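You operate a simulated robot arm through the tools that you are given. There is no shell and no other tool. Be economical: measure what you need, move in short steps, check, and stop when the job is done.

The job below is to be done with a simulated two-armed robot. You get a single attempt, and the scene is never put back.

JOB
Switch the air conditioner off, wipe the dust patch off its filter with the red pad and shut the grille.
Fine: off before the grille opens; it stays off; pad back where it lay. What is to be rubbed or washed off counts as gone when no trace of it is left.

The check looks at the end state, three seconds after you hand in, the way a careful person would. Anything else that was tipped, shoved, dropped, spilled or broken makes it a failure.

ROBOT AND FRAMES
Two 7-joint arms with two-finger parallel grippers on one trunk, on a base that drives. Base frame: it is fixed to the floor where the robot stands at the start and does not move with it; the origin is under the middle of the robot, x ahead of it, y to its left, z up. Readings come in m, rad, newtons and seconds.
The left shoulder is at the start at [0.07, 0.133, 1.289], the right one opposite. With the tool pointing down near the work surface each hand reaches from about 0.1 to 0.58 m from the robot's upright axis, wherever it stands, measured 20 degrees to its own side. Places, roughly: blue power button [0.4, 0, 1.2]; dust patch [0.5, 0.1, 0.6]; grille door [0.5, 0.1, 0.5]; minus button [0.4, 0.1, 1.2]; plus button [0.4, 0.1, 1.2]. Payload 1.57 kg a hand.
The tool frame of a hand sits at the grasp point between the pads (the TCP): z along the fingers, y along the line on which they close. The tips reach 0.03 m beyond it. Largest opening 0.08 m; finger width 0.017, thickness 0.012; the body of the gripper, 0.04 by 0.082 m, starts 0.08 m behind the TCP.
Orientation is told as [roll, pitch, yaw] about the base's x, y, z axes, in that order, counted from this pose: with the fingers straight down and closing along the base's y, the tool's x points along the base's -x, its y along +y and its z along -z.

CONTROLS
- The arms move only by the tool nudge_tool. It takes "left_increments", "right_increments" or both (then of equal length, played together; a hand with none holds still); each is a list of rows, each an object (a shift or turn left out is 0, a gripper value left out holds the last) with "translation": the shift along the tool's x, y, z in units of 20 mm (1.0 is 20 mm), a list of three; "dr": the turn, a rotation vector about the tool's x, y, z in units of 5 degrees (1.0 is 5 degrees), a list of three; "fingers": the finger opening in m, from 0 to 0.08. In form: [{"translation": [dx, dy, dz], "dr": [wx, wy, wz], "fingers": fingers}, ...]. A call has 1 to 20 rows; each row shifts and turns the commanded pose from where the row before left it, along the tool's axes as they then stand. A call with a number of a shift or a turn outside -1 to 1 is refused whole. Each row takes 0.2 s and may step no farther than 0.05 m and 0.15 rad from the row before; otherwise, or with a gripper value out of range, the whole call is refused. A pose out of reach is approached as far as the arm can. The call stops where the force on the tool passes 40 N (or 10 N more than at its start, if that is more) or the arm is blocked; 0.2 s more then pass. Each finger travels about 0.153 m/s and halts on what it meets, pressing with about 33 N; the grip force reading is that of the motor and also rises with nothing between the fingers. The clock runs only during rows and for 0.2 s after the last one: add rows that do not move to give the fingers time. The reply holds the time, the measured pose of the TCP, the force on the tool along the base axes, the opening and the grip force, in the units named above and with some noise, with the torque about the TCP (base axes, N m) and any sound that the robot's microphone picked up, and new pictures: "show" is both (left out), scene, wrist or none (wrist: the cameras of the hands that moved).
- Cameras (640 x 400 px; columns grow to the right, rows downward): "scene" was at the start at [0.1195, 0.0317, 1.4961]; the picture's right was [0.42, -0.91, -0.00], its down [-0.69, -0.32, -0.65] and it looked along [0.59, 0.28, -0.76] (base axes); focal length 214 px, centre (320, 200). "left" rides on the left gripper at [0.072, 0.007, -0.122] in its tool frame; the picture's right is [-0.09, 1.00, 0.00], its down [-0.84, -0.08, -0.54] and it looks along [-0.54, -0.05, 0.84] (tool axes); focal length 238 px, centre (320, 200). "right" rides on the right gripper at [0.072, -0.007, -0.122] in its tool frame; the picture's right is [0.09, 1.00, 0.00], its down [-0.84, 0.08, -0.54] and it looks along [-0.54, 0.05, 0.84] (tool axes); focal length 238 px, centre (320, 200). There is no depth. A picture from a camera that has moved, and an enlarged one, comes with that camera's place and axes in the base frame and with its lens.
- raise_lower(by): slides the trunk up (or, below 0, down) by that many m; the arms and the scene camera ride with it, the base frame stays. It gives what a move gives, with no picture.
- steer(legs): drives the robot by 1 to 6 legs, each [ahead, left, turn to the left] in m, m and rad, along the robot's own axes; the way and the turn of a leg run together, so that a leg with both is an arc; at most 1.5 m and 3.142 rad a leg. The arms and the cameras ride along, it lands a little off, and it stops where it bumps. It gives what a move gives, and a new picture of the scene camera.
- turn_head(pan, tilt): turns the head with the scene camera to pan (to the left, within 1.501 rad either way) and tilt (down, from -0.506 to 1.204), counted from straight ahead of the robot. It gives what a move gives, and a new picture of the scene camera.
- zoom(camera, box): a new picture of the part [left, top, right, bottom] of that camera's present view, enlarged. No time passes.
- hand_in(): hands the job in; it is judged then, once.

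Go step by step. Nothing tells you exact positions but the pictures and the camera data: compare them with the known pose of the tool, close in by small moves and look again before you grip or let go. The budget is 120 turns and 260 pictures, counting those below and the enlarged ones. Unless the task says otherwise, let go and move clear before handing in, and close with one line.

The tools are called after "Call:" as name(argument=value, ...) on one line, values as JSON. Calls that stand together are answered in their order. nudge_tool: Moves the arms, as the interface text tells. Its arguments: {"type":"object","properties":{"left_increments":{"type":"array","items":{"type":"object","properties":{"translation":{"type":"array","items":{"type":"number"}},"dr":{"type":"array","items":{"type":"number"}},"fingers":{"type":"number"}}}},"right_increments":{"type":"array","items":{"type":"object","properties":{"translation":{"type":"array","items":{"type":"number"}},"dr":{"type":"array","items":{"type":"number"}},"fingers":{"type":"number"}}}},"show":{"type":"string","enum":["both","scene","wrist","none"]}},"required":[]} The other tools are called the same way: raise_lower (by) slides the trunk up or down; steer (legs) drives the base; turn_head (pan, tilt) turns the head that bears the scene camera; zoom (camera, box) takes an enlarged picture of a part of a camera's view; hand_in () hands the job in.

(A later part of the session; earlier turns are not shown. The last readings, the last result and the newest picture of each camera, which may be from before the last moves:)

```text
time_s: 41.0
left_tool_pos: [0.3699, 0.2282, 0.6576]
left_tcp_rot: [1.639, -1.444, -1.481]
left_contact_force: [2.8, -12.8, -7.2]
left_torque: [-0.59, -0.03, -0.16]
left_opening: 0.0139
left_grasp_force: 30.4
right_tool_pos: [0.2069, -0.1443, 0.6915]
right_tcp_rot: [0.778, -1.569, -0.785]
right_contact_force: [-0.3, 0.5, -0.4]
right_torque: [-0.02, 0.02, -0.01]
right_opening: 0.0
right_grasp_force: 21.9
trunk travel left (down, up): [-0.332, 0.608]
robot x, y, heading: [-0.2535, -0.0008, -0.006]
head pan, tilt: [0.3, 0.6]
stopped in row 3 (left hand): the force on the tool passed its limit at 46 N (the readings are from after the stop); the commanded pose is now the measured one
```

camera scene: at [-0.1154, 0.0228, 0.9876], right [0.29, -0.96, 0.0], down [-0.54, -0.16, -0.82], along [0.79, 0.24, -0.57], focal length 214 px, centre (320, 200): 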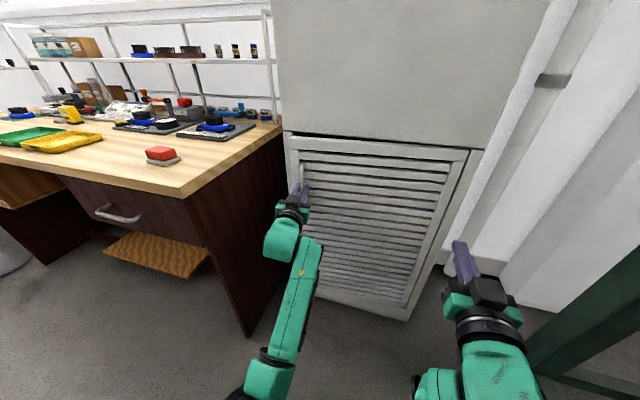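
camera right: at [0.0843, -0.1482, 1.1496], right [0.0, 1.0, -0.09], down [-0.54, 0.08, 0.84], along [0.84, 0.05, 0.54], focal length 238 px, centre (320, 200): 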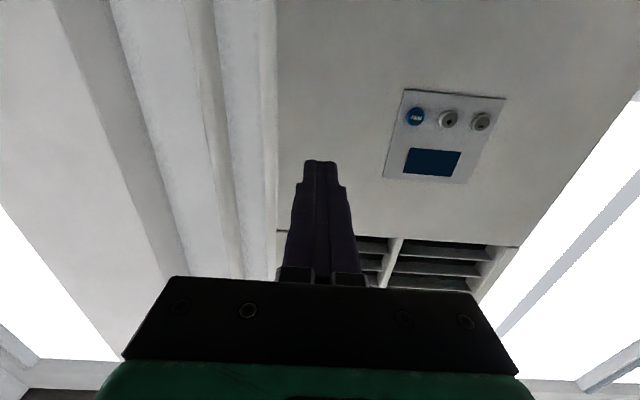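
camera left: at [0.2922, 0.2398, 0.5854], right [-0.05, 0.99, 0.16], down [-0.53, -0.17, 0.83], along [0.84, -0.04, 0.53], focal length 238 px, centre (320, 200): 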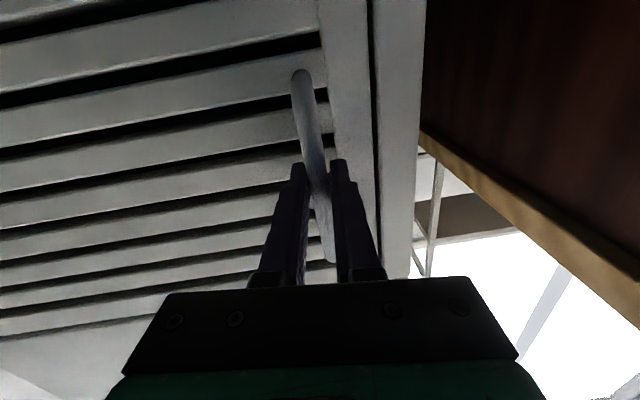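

The grip has been twisting on the bar. I let go, take out the roll, and look to re-centre.

Call:
nudge_tool(left_increments=[{"fingers": 0.05}, {}, {"dr": [0, 0, -0.75]}, {"dr": [0, 0, -0.7]}], show="wrist")

Call:
zoom(camera="scene", box=[250, 120, 350, 230])

```text
time_s: 42.0
left_tool_pos: [0.3667, 0.2399, 0.6527]
left_tcp_rot: [1.77, -1.523, -1.594]
left_contact_force: [0.2, 0.7, 0.3]
left_torque: [0.02, 0.03, 0.02]
left_opening: 0.0502
left_grasp_force: 0.0
right_tool_pos: [0.2061, -0.1431, 0.6918]
right_tcp_rot: [1.009, -1.572, -1.018]
right_contact_force: [-0.4, -0.3, 0.6]
right_torque: [0.02, -0.03, 0.0]
right_opening: 0.0002
right_grasp_force: 20.7
trunk travel left (down, up): [-0.332, 0.608]
robot x, y, heading: [-0.2485, -0.0008, -0.012]
head pan, tilt: [0.3, 0.6]
camera left: at [0.2469, 0.2295, 0.5815], right [-0.17, 0.98, 0.14], down [-0.52, -0.21, 0.83], along [0.84, 0.07, 0.54], focal length 238 px, centre (320, 200)
```

left: 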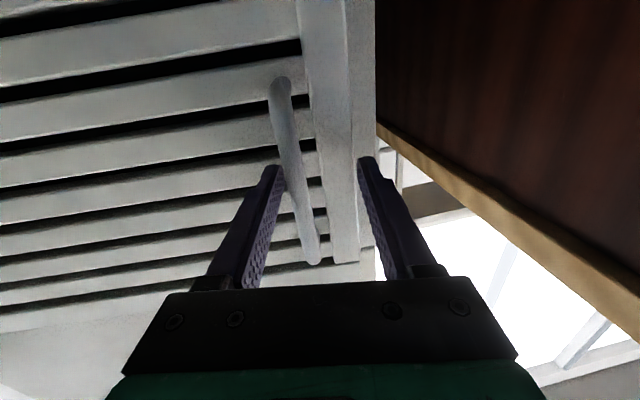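

```text
3.64 times, centred on (300, 175) of scene
camera zoom: at [-0.1161, 0.0231, 0.9878], right [0.29, -0.96, 0.0], down [-0.54, -0.16, -0.82], along [0.79, 0.24, -0.57], focal length 780 px, centre (393, 291)
```

zoom: 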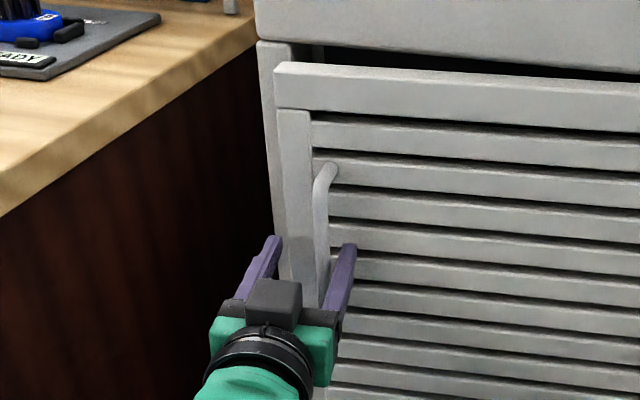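

Released, the hand sprang left: it was off-centre by about 12 mm. I shift right by that, close again and pull slowly.

Call:
nudge_tool(left_increments=[{"translation": [0, -0.65, 0.2]}, {"fingers": 0.0}, {}, {}, {}], show="wrist")

```text
time_s: 42.7
left_tool_pos: [0.3776, 0.2283, 0.6513]
left_tcp_rot: [1.685, -1.477, -1.523]
left_contact_force: [2.9, -17.1, -6.7]
left_torque: [-0.6, -0.07, -0.02]
left_opening: 0.0128
left_grasp_force: 29.6
right_tool_pos: [0.2072, -0.1468, 0.6914]
right_tcp_rot: [0.921, -1.57, -0.938]
right_contact_force: [0.0, -0.8, 0.3]
right_torque: [0.0, 0.0, 0.0]
right_opening: 0.0
right_grasp_force: 21.9
trunk travel left (down, up): [-0.332, 0.608]
robot x, y, heading: [-0.2474, 0.0012, -0.012]
head pan, tilt: [0.3, 0.6]
stopped in row 3 (left hand): the force on the tool passed its limit at 47 N (the readings are from after the stop); the commanded pose is now the measured one
camera left: at [0.2566, 0.2224, 0.5799], right [-0.16, 0.97, 0.19], down [-0.52, -0.24, 0.82], along [0.84, 0.04, 0.54], focal length 238 px, centre (320, 200)
```

left: 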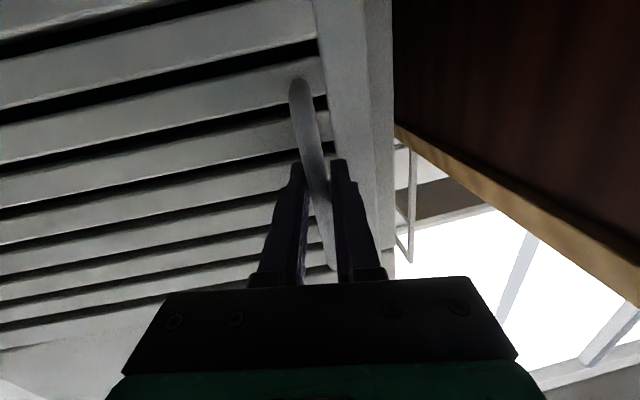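

Closing still leaves a sideways load of about 17 N, so the bar is still right of the hand's centre. I ease the hand right in 2 mm steps and watch the force.

Call:
nudge_tool(left_increments=[{"translation": [0, -0.1, 0]}, {"translation": [0, -0.1, 0]}, {"translation": [0, -0.1, 0]}, {}], show="none")

```text
time_s: 43.7
left_tool_pos: [0.3777, 0.2296, 0.6519]
left_tcp_rot: [1.693, -1.442, -1.52]
left_contact_force: [5.1, -31.9, -4.2]
left_torque: [-0.49, -0.42, 0.02]
left_opening: 0.0139
left_grasp_force: 29.5
right_tool_pos: [0.2055, -0.149, 0.6912]
right_tcp_rot: [1.213, -1.566, -1.226]
right_contact_force: [0.2, 0.2, -0.7]
right_torque: [-0.01, -0.02, 0.04]
right_opening: 0.0
right_grasp_force: 21.4
trunk travel left (down, up): [-0.332, 0.608]
robot x, y, heading: [-0.2538, -0.0049, -0.017]
head pan, tilt: [0.3, 0.6]
```

The load went up instead, and the base heading is creeping, so something else may be touching. I release and look at the whole left arm.

Call:
nudge_tool(left_increments=[{"fingers": 0.05}, {}, {}], show="wrist")

Call:
turn_head(pan=0.6, tilt=1.1)

```text
time_s: 44.5
left_tool_pos: [0.3747, 0.2352, 0.6538]
left_tcp_rot: [1.708, -1.447, -1.528]
left_contact_force: [0.0, -0.4, -0.5]
left_torque: [0.02, 0.02, 0.02]
left_opening: 0.0499
left_grasp_force: 0.1
right_tool_pos: [0.2061, -0.1459, 0.6922]
right_tcp_rot: [1.086, -1.571, -1.097]
right_contact_force: [0.5, 0.8, 0.3]
right_torque: [0.03, -0.04, 0.01]
right_opening: 0.0
right_grasp_force: 21.1
trunk travel left (down, up): [-0.332, 0.608]
robot x, y, heading: [-0.2541, -0.0023, -0.012]
head pan, tilt: [0.3, 0.6]
camera left: at [0.2556, 0.2284, 0.5803], right [-0.18, 0.96, 0.21], down [-0.51, -0.28, 0.81], along [0.84, 0.03, 0.54], focal length 238 px, centre (320, 200)
```

left: 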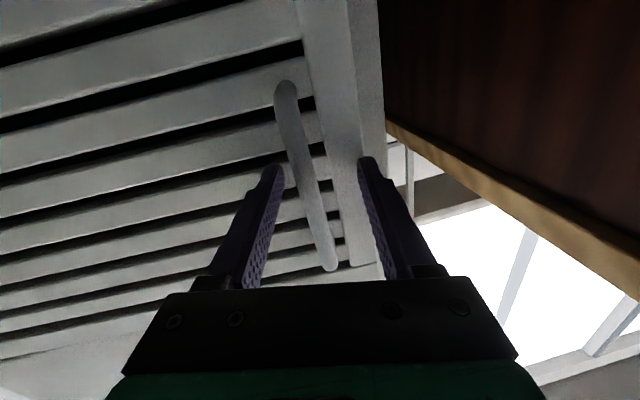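

```text
time_s: 45.4
left_tool_pos: [0.3765, 0.2345, 0.6543]
left_tcp_rot: [1.725, -1.446, -1.543]
left_contact_force: [-0.7, -0.5, 0.0]
left_torque: [0.0, -0.02, 0.02]
left_opening: 0.0499
left_grasp_force: 0.0
right_tool_pos: [0.2058, -0.1457, 0.692]
right_tcp_rot: [1.025, -1.571, -1.038]
right_contact_force: [-0.6, -0.2, -0.1]
right_torque: [0.0, 0.02, 0.02]
right_opening: 0.0
right_grasp_force: 21.1
trunk travel left (down, up): [-0.332, 0.608]
robot x, y, heading: [-0.2495, -0.0039, -0.009]
head pan, tilt: [0.6, 1.1]
camera scene: at [-0.148, 0.0317, 0.9492], right [0.55, -0.83, 0.0], down [-0.74, -0.49, -0.45], along [0.38, 0.25, -0.89], focal length 214 px, centre (320, 200)
```

scene: 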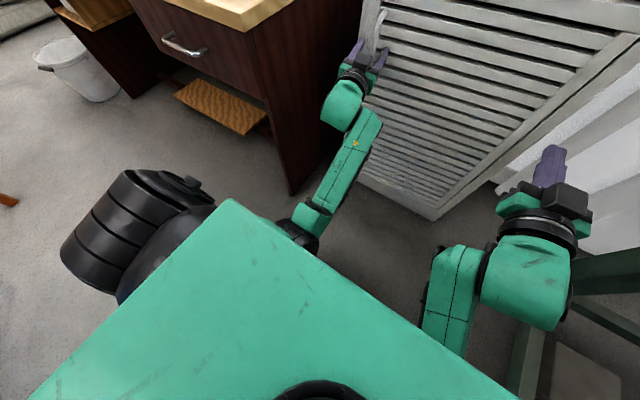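

No collision: it is simply that the bar still lies about 8 mm right of the hand centre, and the hand has rolled about 7°. I fix both, then close.

Call:
nudge_tool(left_increments=[{"translation": [0, -0.25, 0], "dr": [0, 0, -0.7]}, {"translation": [0, -0.25, 0], "dr": [0, 0, -0.7]}, {}], show="wrist")

```text
time_s: 46.4
left_tool_pos: [0.3756, 0.2466, 0.6483]
left_tcp_rot: [1.824, -1.484, -1.621]
left_contact_force: [0.0, 0.6, 0.1]
left_torque: [0.01, 0.01, -0.01]
left_opening: 0.0502
left_grasp_force: 0.0
right_tool_pos: [0.2061, -0.1456, 0.6925]
right_tcp_rot: [1.668, -1.57, -1.682]
right_contact_force: [-0.1, -0.5, -0.2]
right_torque: [0.01, 0.0, -0.01]
right_opening: 0.0
right_grasp_force: 21.5
trunk travel left (down, up): [-0.332, 0.608]
robot x, y, heading: [-0.253, -0.0014, -0.008]
head pan, tilt: [0.6, 1.1]
stopped in row 3 (left hand): the arm was blocked; the commanded pose is now the measured one
camera left: at [0.2563, 0.2351, 0.5753], right [-0.2, 0.96, 0.18], down [-0.52, -0.26, 0.82], along [0.83, 0.07, 0.55], focal length 238 px, centre (320, 200)
```

left: 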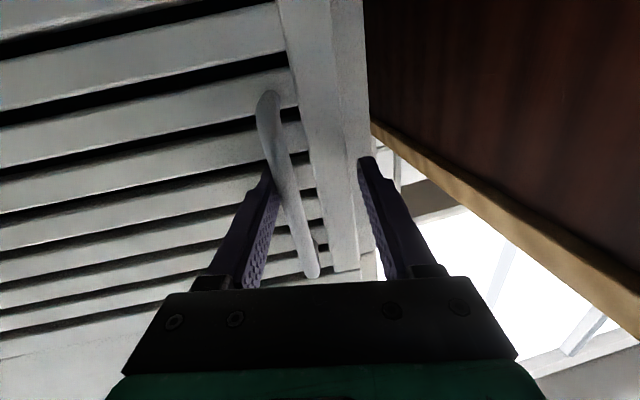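

"Blocked" without contact means the left arm is at a joint limit in this fold, which explains the stray forces. I withdraw the left hand, return it to its comfortable tool-down pose, and will use the right arm for the door.

Call:
nudge_tool(left_increments=[{"translation": [0, 0.2, -0.5], "fingers": 0.06}, {"translation": [0, 0, -1]}, {"translation": [0, 0, -1]}, {"translation": [0, 0, -1]}, {"translation": [0, 0, -1]}, {"translation": [0, 0, -1]}, {"translation": [0, 0, -1]}, {"translation": [-1, 0, 0]}, {"translation": [-1, 0, 0]}, {"translation": [-1, 0, 0]}, {"translation": [-1, 0, 0]}, {"translation": [-1, 0, 0]}, {"translation": [-1, 0, 0]}, {"translation": [-1, 0, 0]}, {"translation": [-1, 0, 0]}, {"translation": [-1, 0, 0]}, {"translation": [-1, 0, 0]}, {"translation": [-1, 0, 0]}, {"translation": [-1, 0, 0]}, {"translation": [-1, 0, 0]}], show="none")

Call:
nudge_tool(left_increments=[{"dr": [0, 1, 0]}, {"dr": [0, 1, 0]}, {"dr": [0, 1, 0]}, {"dr": [0, 1, 0]}, {"dr": [0, 1, 0]}, {"dr": [0, 1, 0]}, {"dr": [0, 1, 0]}, {"dr": [0, 1, 0]}, {"dr": [0, 1, 0]}, {"dr": [0, 1, 0]}, {"dr": [0, 1, 0]}, {"dr": [0, 1, 0]}, {"dr": [0, 1, 0]}, {"dr": [0, 1, 0]}, {"dr": [0, 1, 0]}, {"dr": [0, 1, 0]}, {"dr": [0, 1, 0]}], show="none")

Call:
turn_head(pan=0.3, tilt=0.6)

```text
time_s: 50.6
left_tool_pos: [0.2459, 0.2016, 0.9072]
left_tcp_rot: [1.83, -1.489, -1.632]
left_contact_force: [0.2, -0.3, 1.1]
left_torque: [0.02, 0.0, 0.03]
left_opening: 0.0598
left_grasp_force: 0.0
right_tool_pos: [0.2054, -0.1454, 0.6923]
right_tcp_rot: [1.386, -1.57, -1.398]
right_contact_force: [-0.2, 0.4, 1.3]
right_torque: [-0.04, 0.0, -0.04]
right_opening: 0.0
right_grasp_force: 21.6
trunk travel left (down, up): [-0.332, 0.608]
robot x, y, heading: [-0.2498, -0.0035, -0.013]
head pan, tilt: [0.6, 1.1]
```

```text
time_s: 54.2
left_tool_pos: [0.2943, 0.2216, 0.9046]
left_tcp_rot: [0.086, -0.323, 0.173]
left_contact_force: [-0.4, -1.1, 0.5]
left_torque: [0.01, -0.02, 0.0]
left_opening: 0.0599
left_grasp_force: 0.1
left hand out of reach, approached as far as the arm can: row 6, 7, 8, 9, 10, 16, 17
right_tool_pos: [0.2056, -0.1456, 0.6907]
right_tcp_rot: [1.023, -1.572, -1.036]
right_contact_force: [-0.6, 0.3, -0.1]
right_torque: [-0.01, 0.01, -0.02]
right_opening: 0.0
right_grasp_force: 21.8
trunk travel left (down, up): [-0.332, 0.608]
robot x, y, heading: [-0.2482, -0.0036, -0.011]
head pan, tilt: [0.6, 1.1]
```

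```text
time_s: 55.1
left_tool_pos: [0.2963, 0.2216, 0.9041]
left_tcp_rot: [0.087, -0.327, 0.174]
left_contact_force: [-0.3, 0.2, 0.1]
left_torque: [-0.01, -0.03, -0.01]
left_opening: 0.06
left_grasp_force: 0.0
right_tool_pos: [0.2062, -0.1457, 0.6922]
right_tcp_rot: [0.854, -1.571, -0.867]
right_contact_force: [0.0, -0.1, 0.5]
right_torque: [-0.03, 0.03, 0.01]
right_opening: 0.0
right_grasp_force: 21.2
trunk travel left (down, up): [-0.332, 0.608]
robot x, y, heading: [-0.2498, 0.0015, -0.013]
head pan, tilt: [0.3, 0.6]
camera scene: at [-0.1159, 0.0219, 0.9877], right [0.28, -0.96, 0.0], down [-0.54, -0.16, -0.82], along [0.79, 0.23, -0.57], focal length 214 px, centre (320, 200)
```

scene: 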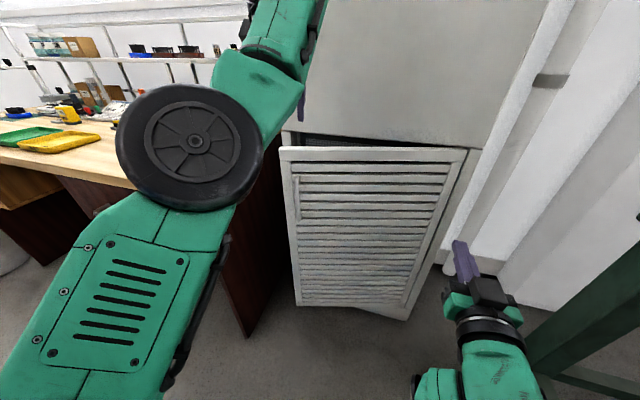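

The door stands ajar and the left hand is back to tool-down. I shift the robot 0.2 m left so the right arm faces the handle squarely.

Call:
steer(legs=[[0, 0.2, 0.012]])

Call:
turn_head(pan=0.0, tilt=0.7)

Call:
zoom(camera="right", box=[0, 0, 640, 400])

```text
time_s: 56.7
left_tool_pos: [0.294, 0.4298, 0.9032]
left_tcp_rot: [0.085, -0.324, 0.186]
left_contact_force: [-0.3, 0.9, 0.9]
left_torque: [-0.03, -0.05, 0.02]
left_opening: 0.06
left_grasp_force: 0.0
right_tool_pos: [0.2096, 0.0614, 0.6928]
right_tcp_rot: [-1.214, -1.571, 1.217]
right_contact_force: [0.2, 1.7, -0.2]
right_torque: [-0.03, -0.02, -0.01]
right_opening: 0.0
right_grasp_force: 21.8
trunk travel left (down, up): [-0.332, 0.608]
robot x, y, heading: [-0.249, 0.2017, 0.006]
head pan, tilt: [0.3, 0.6]
camera scene: at [-0.1151, 0.2249, 0.9877], right [0.3, -0.95, 0.0], down [-0.54, -0.17, -0.82], along [0.79, 0.24, -0.57], focal length 214 px, centre (320, 200)
```

scene: 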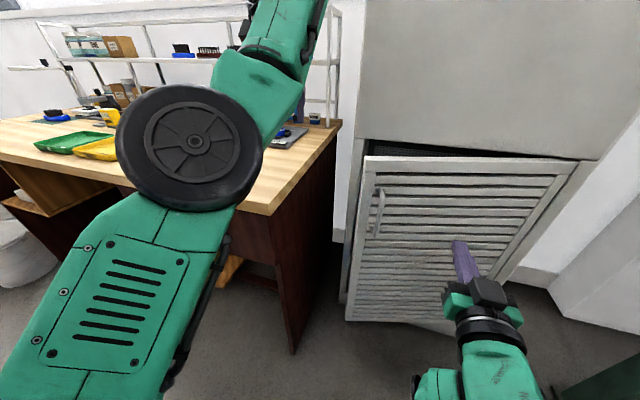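

```text
time_s: 57.5
left_tool_pos: [0.2936, 0.4295, 0.9029]
left_tcp_rot: [0.085, -0.324, 0.186]
left_contact_force: [-0.3, 0.2, -1.0]
left_torque: [0.0, 0.0, 0.03]
left_opening: 0.0599
left_grasp_force: 0.1
right_tool_pos: [0.2099, 0.0614, 0.6913]
right_tcp_rot: [0.959, -1.571, -0.96]
right_contact_force: [0.3, -0.8, -0.6]
right_torque: [0.04, -0.02, 0.0]
right_opening: 0.0
right_grasp_force: 21.4
trunk travel left (down, up): [-0.332, 0.608]
robot x, y, heading: [-0.2486, 0.1982, 0.006]
head pan, tilt: [0.0, 0.7]
camera scene: at [-0.1145, 0.1983, 0.9791], right [0.0, -1.0, 0.0], down [-0.64, 0.0, -0.77], along [0.77, 0.0, -0.64], focal length 214 px, centre (320, 200)
```

scene: 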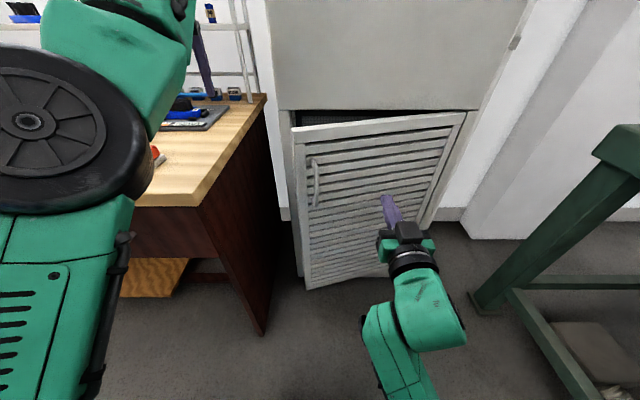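

```text
1.00 times, centred on (320, 200) of right (not enlarged: the box is as wide or as high as the picture)
camera zoom: at [0.0865, 0.0541, 0.6197], right [0.0, 1.0, -0.09], down [-0.54, 0.08, 0.84], along [0.84, 0.05, 0.54], focal length 238 px, centre (320, 200)
```

zoom: 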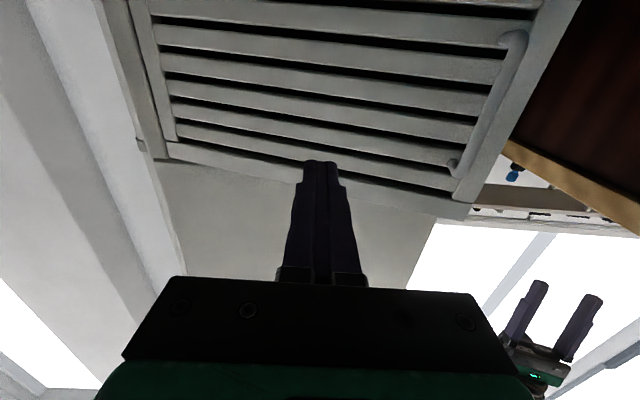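

With the door now about 14° open, the handle bar is at about [0.333, 0.208]. I yaw the right hand 15° left, open it and move to a pre-grasp 6 cm short.

Call:
nudge_tool(right_increments=[{"dr": [-1, 0, 0], "fingers": 0.055}, {"dr": [-1, 0, 0]}, {"dr": [-1, 0, 0]}, {"translation": [0.26, 0.93, 0.5]}, {"translation": [0.26, 0.93, 0.6]}, {"translation": [0.26, 0.93, 0.7]}, {"translation": [0.26, 0.93, 0.7]}, {"translation": [0.26, 0.93, 0.7]}, {"translation": [0.26, 0.93, 0.7]}, {}])

Call:
zoom(camera="scene", box=[250, 110, 410, 230])

```text
time_s: 59.7
left_tool_pos: [0.2935, 0.43, 0.9043]
left_tcp_rot: [0.084, -0.325, 0.186]
left_contact_force: [-0.4, -0.4, -0.7]
left_torque: [0.0, 0.0, 0.0]
left_opening: 0.0603
left_grasp_force: 0.1
right_tool_pos: [0.255, 0.189, 0.6618]
right_tcp_rot: [-1.428, -1.57, 1.691]
right_contact_force: [-0.1, 0.2, -0.3]
right_torque: [0.0, 0.01, 0.01]
right_opening: 0.0551
right_grasp_force: 0.0
right hand out of reach, approached as far as the arm can: row 2
trunk travel left (down, up): [-0.332, 0.608]
robot x, y, heading: [-0.2497, 0.196, 0.003]
head pan, tilt: [0.0, 0.7]
camera scene: at [-0.1145, 0.1981, 0.9791], right [0.0, -1.0, 0.0], down [-0.64, 0.0, -0.76], along [0.76, 0.0, -0.64], focal length 214 px, centre (320, 200)
camera right: at [0.1384, 0.1513, 0.5882], right [-0.26, 0.96, -0.09], down [-0.54, -0.07, 0.84], along [0.8, 0.27, 0.54], focal length 238 px, centre (320, 200)
```

scene: 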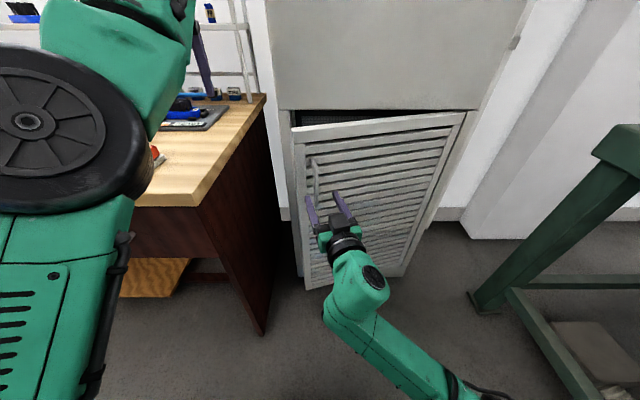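
right: 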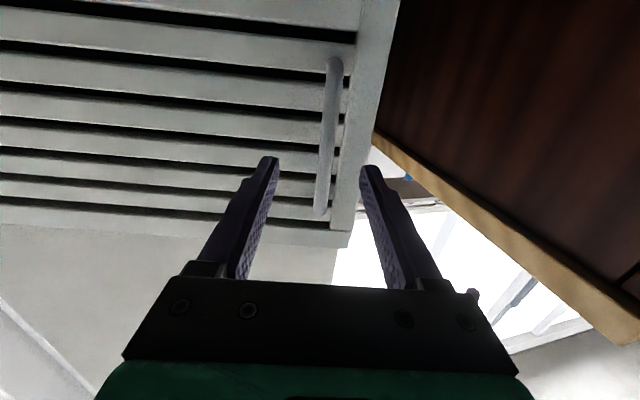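

```text
3.33 times, centred on (330, 170) of scene
camera zoom: at [-0.1145, 0.1981, 0.9791], right [0.0, -1.0, 0.0], down [-0.64, 0.0, -0.76], along [0.76, 0.0, -0.64], focal length 715 px, centre (287, 300)
```

zoom: 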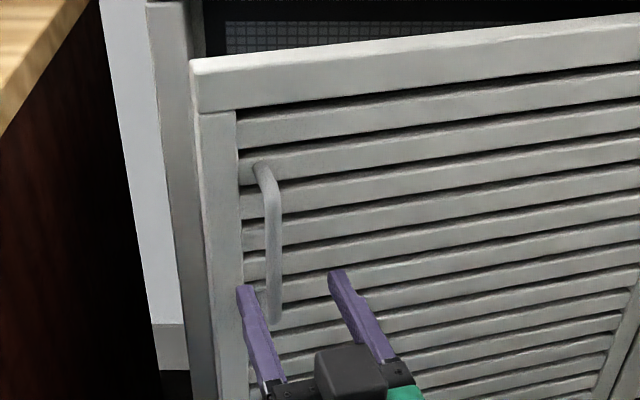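

The bar is 7 cm ahead, 7 mm left of centre. I move in and close on it.

Call:
nudge_tool(right_increments=[{"translation": [0, 0.34, 0.9]}, {"translation": [0, 0, 1]}, {"translation": [0, 0, 0.8]}, {}, {"fingers": 0.0}, {}, {}])

```text
time_s: 61.3
left_tool_pos: [0.2934, 0.4287, 0.9031]
left_tcp_rot: [0.086, -0.325, 0.187]
left_contact_force: [0.5, 1.0, -0.1]
left_torque: [0.01, -0.02, 0.03]
left_opening: 0.0599
left_grasp_force: 0.0
right_tool_pos: [0.305, 0.2095, 0.6606]
right_tcp_rot: [1.76, -1.571, -1.497]
right_contact_force: [2.0, -5.4, 2.4]
right_torque: [-0.14, 0.34, -0.02]
right_opening: 0.0119
right_grasp_force: 28.6
trunk travel left (down, up): [-0.332, 0.608]
robot x, y, heading: [-0.2522, 0.1987, -0.0]
head pan, tilt: [0.0, 0.7]
camera scene: at [-0.1144, 0.1974, 0.9791], right [0.0, -1.0, 0.0], down [-0.64, 0.0, -0.76], along [0.76, 0.0, -0.64], focal length 214 px, centre (320, 200)
camera right: at [0.1893, 0.1704, 0.5884], right [-0.26, 0.96, -0.09], down [-0.54, -0.07, 0.84], along [0.8, 0.27, 0.54], focal length 238 px, centre (320, 200)
```

scene: 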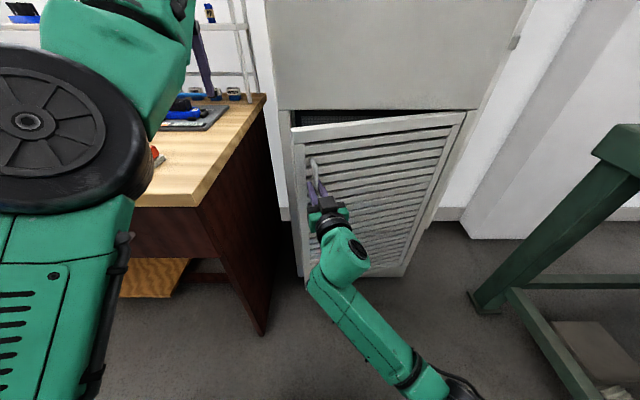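
right: 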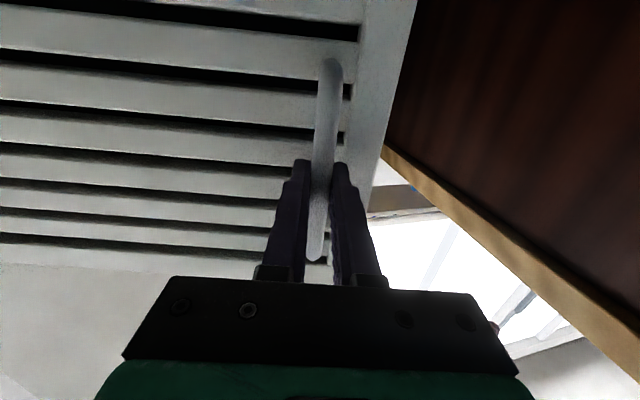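

Clean, centred grip this time. I pull along the arc slowly, 1.25° a row.

Call:
nudge_tool(right_increments=[{"translation": [0, -0.054, -0.447], "dr": [-0.25, 0, 0]}, {"translation": [0, -0.054, -0.447], "dr": [-0.25, 0, 0]}, {"translation": [0, -0.054, -0.447], "dr": [-0.25, 0, 0]}, {"translation": [0, -0.054, -0.447], "dr": [-0.25, 0, 0]}, {"translation": [0, -0.054, -0.447], "dr": [-0.25, 0, 0]}, {"translation": [0, -0.054, -0.447], "dr": [-0.25, 0, 0]}, {"translation": [0, -0.054, -0.447], "dr": [-0.25, 0, 0]}, {"translation": [0, -0.054, -0.447], "dr": [-0.25, 0, 0]}, {"translation": [0, -0.054, -0.447], "dr": [-0.25, 0, 0]}, {"translation": [0, -0.054, -0.447], "dr": [-0.25, 0, 0]}, {"translation": [0, -0.054, -0.447], "dr": [-0.25, 0, 0]}, {"translation": [0, -0.054, -0.447], "dr": [-0.25, 0, 0]}], show="scene")

```text
time_s: 63.9
left_tool_pos: [0.2927, 0.4278, 0.9052]
left_tcp_rot: [0.087, -0.324, 0.186]
left_contact_force: [0.0, 0.6, -0.7]
left_torque: [-0.02, 0.01, 0.01]
left_opening: 0.06
left_grasp_force: 0.1
right_tool_pos: [0.212, 0.1558, 0.6608]
right_tcp_rot: [2.55, -1.568, -2.024]
right_contact_force: [5.0, -7.4, 5.0]
right_torque: [-0.02, -0.12, -0.07]
right_opening: 0.0118
right_grasp_force: 29.1
trunk travel left (down, up): [-0.332, 0.608]
robot x, y, heading: [-0.2472, 0.1947, 0.001]
head pan, tilt: [0.0, 0.7]
camera scene: at [-0.1145, 0.1972, 0.9791], right [0.0, -1.0, 0.0], down [-0.64, 0.0, -0.76], along [0.76, 0.0, -0.64], focal length 214 px, centre (320, 200)
```

scene: 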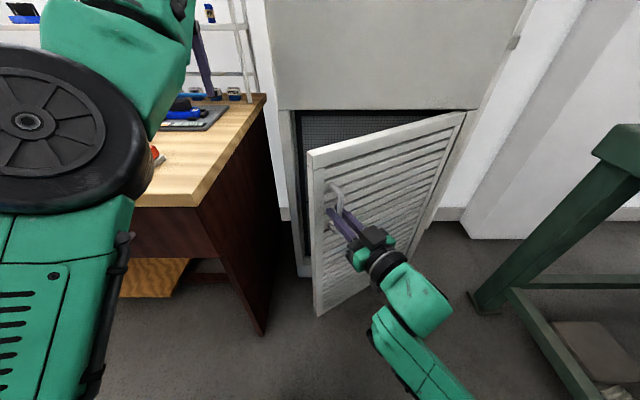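

That works well; the door is about 30° open with low force. I continue the same arc.

Call:
nudge_tool(right_increments=[{"translation": [0, -0.054, -0.447], "dr": [-0.25, 0, 0]}, {"translation": [0, -0.054, -0.447], "dr": [-0.25, 0, 0]}, {"translation": [0, -0.054, -0.447], "dr": [-0.25, 0, 0]}, {"translation": [0, -0.054, -0.447], "dr": [-0.25, 0, 0]}, {"translation": [0, -0.054, -0.447], "dr": [-0.25, 0, 0]}, {"translation": [0, -0.054, -0.447], "dr": [-0.25, 0, 0]}, {"translation": [0, -0.054, -0.447], "dr": [-0.25, 0, 0]}, {"translation": [0, -0.054, -0.447], "dr": [-0.25, 0, 0]}, {"translation": [0, -0.054, -0.447], "dr": [-0.25, 0, 0]}, {"translation": [0, -0.054, -0.447], "dr": [-0.25, 0, 0]}, {"translation": [0, -0.054, -0.447], "dr": [-0.25, 0, 0]}, {"translation": [0, -0.054, -0.447], "dr": [-0.25, 0, 0]}, {"translation": [0, -0.054, -0.447], "dr": [-0.25, 0, 0]}, {"translation": [0, -0.054, -0.447], "dr": [-0.25, 0, 0]}, {"translation": [0, -0.054, -0.447], "dr": [-0.25, 0, 0]}, {"translation": [0, -0.054, -0.447], "dr": [-0.25, 0, 0]}], show="scene")

```text
time_s: 67.3
left_tool_pos: [0.2932, 0.4293, 0.9043]
left_tcp_rot: [0.085, -0.324, 0.188]
left_contact_force: [0.0, 0.0, -0.8]
left_torque: [0.01, -0.03, 0.02]
left_opening: 0.0601
left_grasp_force: 0.0
right_tool_pos: [0.1134, 0.0548, 0.6616]
right_tcp_rot: [1.341, -1.57, -0.466]
right_contact_force: [-3.7, 2.9, -4.4]
right_torque: [0.66, -0.57, -0.04]
right_opening: 0.0118
right_grasp_force: 28.8
trunk travel left (down, up): [-0.332, 0.608]
robot x, y, heading: [-0.2495, 0.1999, -0.003]
head pan, tilt: [0.0, 0.7]
camera scene: at [-0.1147, 0.1981, 0.979], right [0.0, -1.0, 0.0], down [-0.64, 0.0, -0.77], along [0.77, 0.0, -0.64], focal length 214 px, centre (320, 200)
```

scene: 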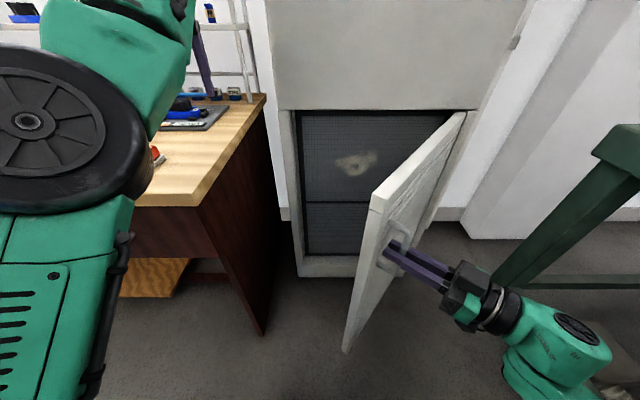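

The filter and dust patch are visible and the door is at about 50°. I keep going.

Call:
nudge_tool(right_increments=[{"translation": [0, -0.054, -0.447], "dr": [-0.25, 0, 0]}, {"translation": [0, -0.054, -0.447], "dr": [-0.25, 0, 0]}, {"translation": [0, -0.054, -0.447], "dr": [-0.25, 0, 0]}, {"translation": [0, -0.054, -0.447], "dr": [-0.25, 0, 0]}, {"translation": [0, -0.054, -0.447], "dr": [-0.25, 0, 0]}, {"translation": [0, -0.054, -0.447], "dr": [-0.25, 0, 0]}, {"translation": [0, -0.054, -0.447], "dr": [-0.25, 0, 0]}, {"translation": [0, -0.054, -0.447], "dr": [-0.25, 0, 0]}, {"translation": [0, -0.054, -0.447], "dr": [-0.25, 0, 0]}, {"translation": [0, -0.054, -0.447], "dr": [-0.25, 0, 0]}, {"translation": [0, -0.054, -0.447], "dr": [-0.25, 0, 0]}, {"translation": [0, -0.054, -0.447], "dr": [-0.25, 0, 0]}, {"translation": [0, -0.054, -0.447], "dr": [-0.25, 0, 0]}, {"translation": [0, -0.054, -0.447], "dr": [-0.25, 0, 0]}, {"translation": [0, -0.054, -0.447], "dr": [-0.25, 0, 0]}, {"translation": [0, -0.054, -0.447], "dr": [-0.25, 0, 0]}], show="scene")

```text
time_s: 70.7
left_tool_pos: [0.2925, 0.4293, 0.9049]
left_tcp_rot: [0.085, -0.327, 0.186]
left_contact_force: [1.7, 0.1, 0.7]
left_torque: [0.02, -0.01, -0.04]
left_opening: 0.0601
left_grasp_force: 0.1
right_tool_pos: [0.0542, -0.0764, 0.6613]
right_tcp_rot: [-2.359, -1.57, -2.702]
right_contact_force: [-15.4, 3.4, -12.6]
right_torque: [-0.29, 0.12, -0.03]
right_opening: 0.0119
right_grasp_force: 28.9
trunk travel left (down, up): [-0.332, 0.608]
robot x, y, heading: [-0.2488, 0.1997, 0.001]
head pan, tilt: [0.0, 0.7]
camera scene: at [-0.1157, 0.1978, 0.9793], right [0.0, -1.0, 0.0], down [-0.64, 0.0, -0.77], along [0.77, 0.0, -0.64], focal length 214 px, centre (320, 200)
```

scene: 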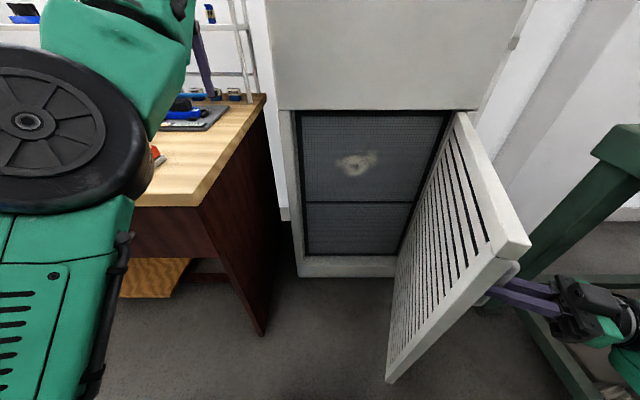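

About 70° open. A few more rows with a slight correction, then release.

Call:
nudge_tool(right_increments=[{"translation": [0, 0.05, -0.44], "dr": [-0.25, 0, 0]}, {"translation": [0, 0.05, -0.44], "dr": [-0.25, 0, 0]}, {"translation": [0, 0, -0.44], "dr": [-0.25, 0, 0]}, {"translation": [0, 0, -0.44], "dr": [-0.25, 0, 0]}, {"translation": [0, 0, -0.44], "dr": [-0.25, 0, 0]}, {"translation": [0, 0, -0.44], "dr": [-0.25, 0, 0]}, {"translation": [0, 0, -0.44], "dr": [-0.25, 0, 0]}, {"translation": [0, 0, -0.44], "dr": [-0.25, 0, 0]}, {"fingers": 0.06}, {}], show="both")

```text
time_s: 72.1
left_tool_pos: [0.2958, 0.4293, 0.9019]
left_tcp_rot: [0.087, -0.325, 0.188]
left_contact_force: [0.2, 1.3, 0.3]
left_torque: [0.02, 0.03, -0.01]
left_opening: 0.0601
left_grasp_force: 0.0
right_tool_pos: [0.0457, -0.1261, 0.6619]
right_tcp_rot: [-1.979, -1.568, -2.971]
right_contact_force: [15.9, -3.0, 0.3]
right_torque: [-0.49, 0.14, -0.15]
right_opening: 0.012
right_grasp_force: 28.3
trunk travel left (down, up): [-0.332, 0.608]
robot x, y, heading: [-0.2473, 0.1984, -0.001]
head pan, tilt: [0.0, 0.7]
stopped in row 7 (right hand): the force on the tool passed its limit at 43 N (the readings are from after the stop); the commanded pose is now the measured one
camera scene: at [-0.112, 0.1976, 0.9787], right [0.0, -1.0, 0.0], down [-0.65, 0.0, -0.76], along [0.76, 0.0, -0.65], focal length 214 px, centre (320, 200)
camera right: at [0.0235, -0.247, 0.5883], right [-0.97, 0.23, -0.09], down [-0.2, -0.51, 0.84], along [0.15, 0.83, 0.54], focal length 238 px, centre (320, 200)
```

scene: 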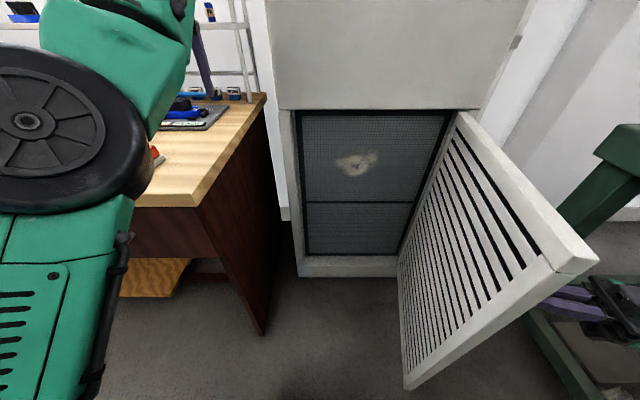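
right: 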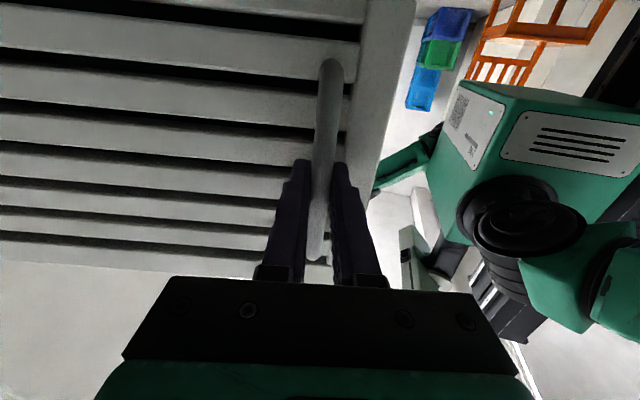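

The door is about 82° open. I loosen the right hand but leave it round the handle as a gentle stop, then straighten the left hand to tool-down and move it over the red pad to look.

Call:
nudge_tool(right_increments=[{"fingers": 0.06}, {}, {}, {}, {}, {}, {}, {}, {}, {}], left_increments=[{"dr": [0.335, 0.91, 0.575]}, {"dr": [0.335, 0.91, 0.575]}, {"dr": [0.335, 0.91, 0.575]}, {"dr": [0.335, 0.91, 0.575]}, {"translation": [0.4, 0.9, 0]}, {"translation": [0.4, 0.9, 0]}, {"translation": [0.4, 0.9, 0]}, {"translation": [0.4, 0.9, 0]}, {"translation": [0.4, 0.9, 0]}, {"translation": [0, 0.9, 0]}])

```text
time_s: 74.3
left_tool_pos: [0.2333, 0.5279, 0.8981]
left_tcp_rot: [0.087, -0.324, 0.189]
left_contact_force: [-0.4, 0.3, -0.7]
left_torque: [-0.02, -0.01, 0.0]
left_opening: 0.0599
left_grasp_force: 0.0
left hand out of reach, approached as far as the arm can: row 1, 2, 3, 4
right_tool_pos: [0.0435, -0.126, 0.6611]
right_tcp_rot: [-2.049, -1.566, -2.892]
right_contact_force: [-0.8, 1.0, 0.3]
right_torque: [0.02, -0.01, 0.01]
right_opening: 0.06
right_grasp_force: 0.1
trunk travel left (down, up): [-0.332, 0.608]
robot x, y, heading: [-0.2469, 0.2005, 0.003]
head pan, tilt: [0.0, 0.7]
camera scene: at [-0.114, 0.1985, 0.9791], right [0.0, -1.0, 0.0], down [-0.64, 0.0, -0.76], along [0.76, 0.0, -0.64], focal length 214 px, centre (320, 200)
camera right: at [0.0215, -0.246, 0.5895], right [-0.97, 0.23, -0.1], down [-0.2, -0.51, 0.84], along [0.14, 0.83, 0.54], focal length 238 px, centre (320, 200)
camera left: at [0.1297, 0.504, 0.9928], right [-0.13, 0.99, 0.11], down [0.63, -0.01, 0.77], along [0.76, 0.17, -0.63], focal length 238 px, centre (320, 200)
```

scene: 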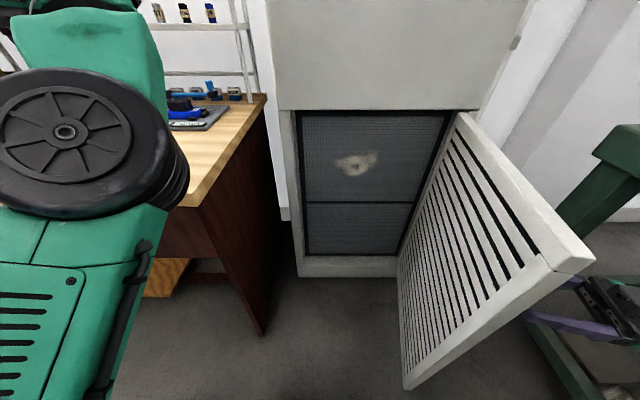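
right: 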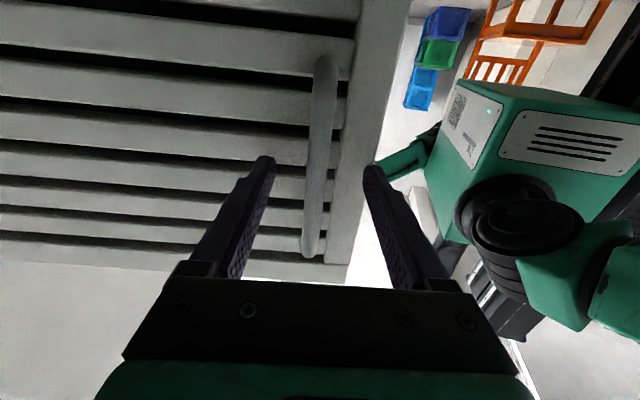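
left: 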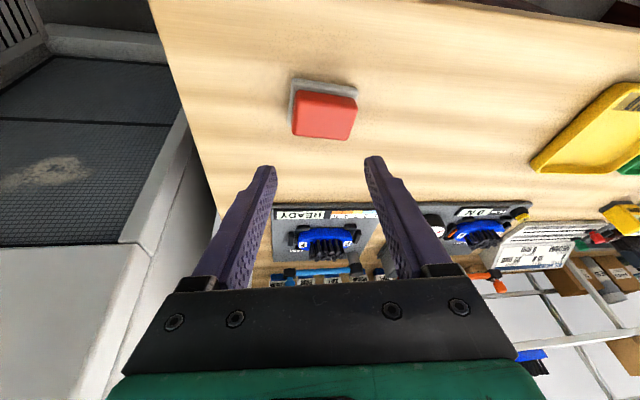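

The left arm's wrist is still at its limit this low; raising the trunk should free it. I first back the right hand out from the handle.

Call:
nudge_tool(right_increments=[{"translation": [0, 0, -0.7]}, {"translation": [0, 0, -0.7]}, {"translation": [0, 0, -0.7]}, {"translation": [0, 0, -0.7]}, {"translation": [0, 0, -0.7]}], show="none")

Call:
raise_lower(by=0.4)

Call:
nudge_tool(left_increments=[{"translation": [0, 0, 1]}, {"translation": [0, 0, 1]}, {"translation": [0, 0, 1]}, {"translation": [0, 0, 1]}, {"translation": [0, 0, 1]}, {"translation": [0, 0, 1]}, {"translation": [0, 0, 1]}, {"translation": [0, 0, 1]}, {"translation": [0, 0, 1]}, {"translation": [0, 0, 1]}, {"dr": [0.335, 0.91, 0.575]}, {"dr": [0.335, 0.91, 0.575]}, {"dr": [0.335, 0.91, 0.575]}, {"dr": [0.335, 0.91, 0.575]}])

```text
time_s: 75.5
left_tool_pos: [0.2339, 0.5269, 0.8994]
left_tcp_rot: [0.085, -0.325, 0.188]
left_contact_force: [0.6, 1.4, 0.3]
left_torque: [-0.02, -0.01, -0.02]
left_opening: 0.0601
left_grasp_force: 0.0
right_tool_pos: [0.0263, -0.1935, 0.6616]
right_tcp_rot: [-2.148, -1.567, -2.799]
right_contact_force: [0.4, 0.5, 0.0]
right_torque: [-0.02, 0.02, 0.02]
right_opening: 0.0597
right_grasp_force: 0.1
trunk travel left (down, up): [-0.332, 0.608]
robot x, y, heading: [-0.2471, 0.1963, -0.001]
head pan, tilt: [0.0, 0.7]
```

```text
time_s: 79.4
left_tool_pos: [0.2341, 0.5279, 1.3004]
left_tcp_rot: [0.085, -0.324, 0.187]
left_contact_force: [0.5, 0.3, 0.9]
left_torque: [-0.01, 0.0, -0.03]
left_opening: 0.06
left_grasp_force: 0.0
right_tool_pos: [0.0274, -0.1948, 1.0612]
right_tcp_rot: [-2.168, -1.568, -2.777]
right_contact_force: [-0.6, -0.1, 0.2]
right_torque: [0.03, 0.0, 0.02]
right_opening: 0.06
right_grasp_force: 0.0
trunk travel left (down, up): [-0.732, 0.208]
robot x, y, heading: [-0.2485, 0.1992, 0.0]
head pan, tilt: [0.0, 0.7]
```

```text
time_s: 82.4
left_tool_pos: [0.2925, 0.5556, 1.1105]
left_tcp_rot: [-0.004, 0.003, -0.002]
left_contact_force: [0.0, 0.6, -0.4]
left_torque: [0.02, 0.01, 0.0]
left_opening: 0.0601
left_grasp_force: 0.1
right_tool_pos: [0.0276, -0.1936, 1.0618]
right_tcp_rot: [-1.96, -1.567, -2.981]
right_contact_force: [0.1, 0.5, -0.3]
right_torque: [0.0, -0.02, 0.0]
right_opening: 0.0598
right_grasp_force: 0.0
trunk travel left (down, up): [-0.732, 0.208]
robot x, y, heading: [-0.2445, 0.1986, -0.0]
head pan, tilt: [0.0, 0.7]
camera scene: at [-0.114, 0.1991, 1.3791], right [0.0, -1.0, 0.0], down [-0.64, 0.0, -0.76], along [0.76, 0.0, -0.64], focal length 214 px, centre (320, 200)
camera left: at [0.222, 0.5633, 1.2334], right [0.09, 1.0, 0.0], down [0.84, -0.08, 0.54], along [0.54, -0.05, -0.84], focal length 238 px, centre (320, 200)
```

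scene: 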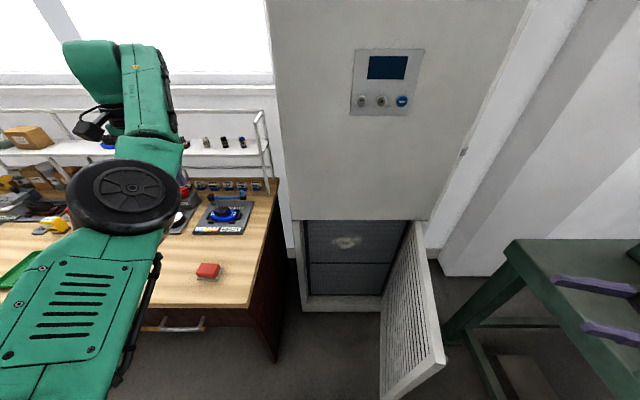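
left: 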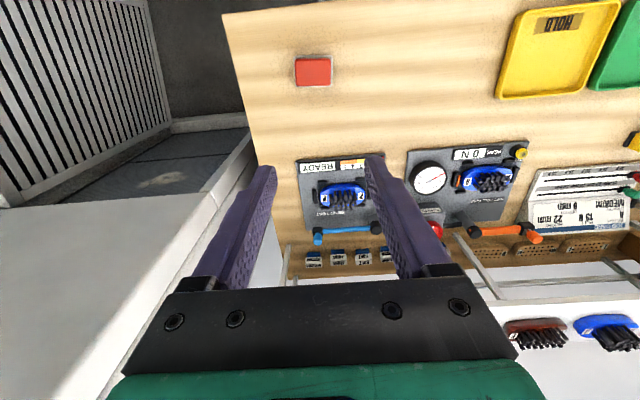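

The left hand is now exactly tool-down; the pad lies at about [0.255, 0.55] on the bench. I zoom to size it.

Call:
zoom(camera="left", box=[260, 30, 370, 110])

Call:
zoom(camera="scene", box=[170, 245, 250, 295])

```text
5.00 times, centred on (315, 70) of left
camera zoom: at [0.222, 0.5633, 1.2334], right [0.09, 1.0, 0.0], down [0.84, -0.08, 0.54], along [0.54, -0.05, -0.84], focal length 1192 px, centre (345, 850)
```

zoom: 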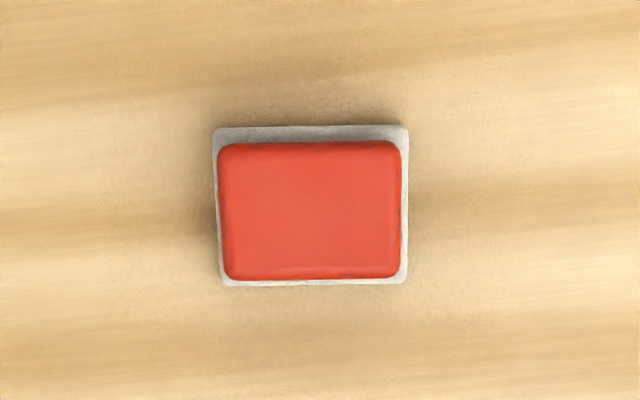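

```text
8.00 times, centred on (210, 270) of scene
camera zoom: at [-0.114, 0.1991, 1.3791], right [0.0, -1.0, 0.0], down [-0.64, 0.0, -0.76], along [0.76, 0.0, -0.64], focal length 1716 px, centre (1200, -360)
```

zoom: 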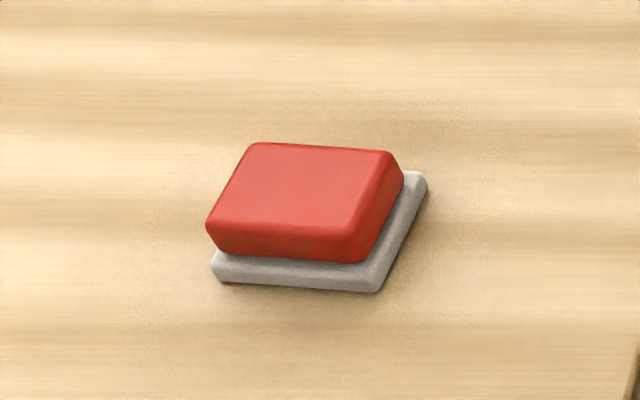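

The pad is about 61 × 40 mm red block on a grey felt base, aligned with the axes. I open fully and descend above it to z about 0.86.

Call:
nudge_tool(left_increments=[{"translation": [0.86, -0.33, 0.5], "fingers": 0.08}, {"translation": [0.86, 0, 1]}, {"translation": [0, 0, 1]}, {"translation": [0, 0, 1]}, {"translation": [0, 0, 1]}, {"translation": [0, 0, 1]}, {"translation": [0, 0, 1]}, {"translation": [0, 0, 1]}, {"translation": [0, 0, 1]}, {"translation": [0, 0, 1]}, {"translation": [0, 0, 1]}, {"translation": [0, 0, 1]}, {"translation": [0, 0, 1]}, {}])

Call:
zoom(camera="scene", box=[100, 200, 300, 330])

```text
time_s: 85.4
left_tool_pos: [0.2571, 0.5492, 0.8611]
left_tcp_rot: [-0.003, 0.001, 0.0]
left_contact_force: [0.9, 1.1, 0.0]
left_torque: [0.01, 0.01, -0.01]
left_opening: 0.0799
left_grasp_force: 0.1
right_tool_pos: [0.0269, -0.1933, 1.061]
right_tcp_rot: [-2.176, -1.567, -2.769]
right_contact_force: [0.1, -0.7, -0.2]
right_torque: [0.0, 0.0, 0.03]
right_opening: 0.0602
right_grasp_force: 0.0
trunk travel left (down, up): [-0.732, 0.208]
robot x, y, heading: [-0.2486, 0.197, 0.004]
head pan, tilt: [0.0, 0.7]
camera scene: at [-0.114, 0.198, 1.3791], right [0.0, -1.0, 0.0], down [-0.64, 0.0, -0.76], along [0.76, 0.0, -0.64], focal length 214 px, centre (320, 200)
camera left: at [0.1865, 0.5555, 0.9834], right [0.09, 1.0, 0.0], down [0.84, -0.08, 0.54], along [0.54, -0.05, -0.84], focal length 238 px, centre (320, 200)
```

scene: 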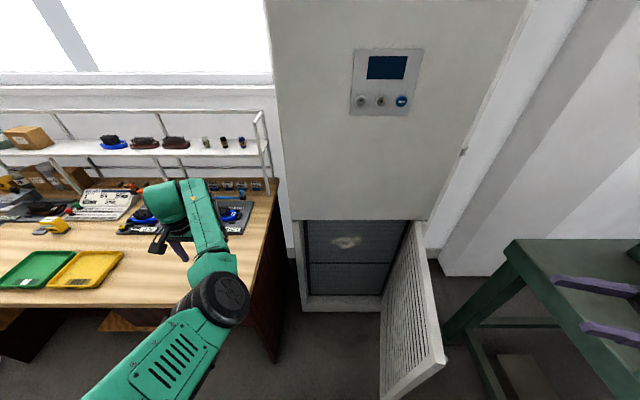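
left: 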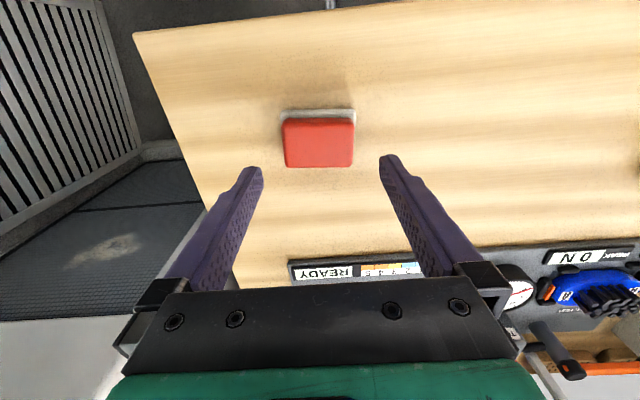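

```text
3.08 times, centred on (200, 265) of scene
camera zoom: at [-0.114, 0.198, 1.3791], right [0.0, -1.0, 0.0], down [-0.64, 0.0, -0.76], along [0.76, 0.0, -0.64], focal length 660 px, centre (689, 0)
```

zoom: 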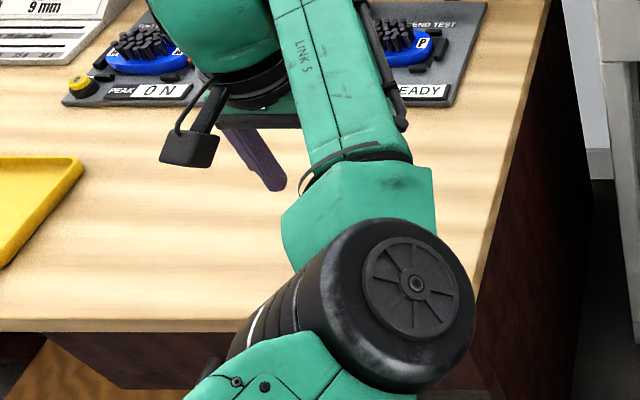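

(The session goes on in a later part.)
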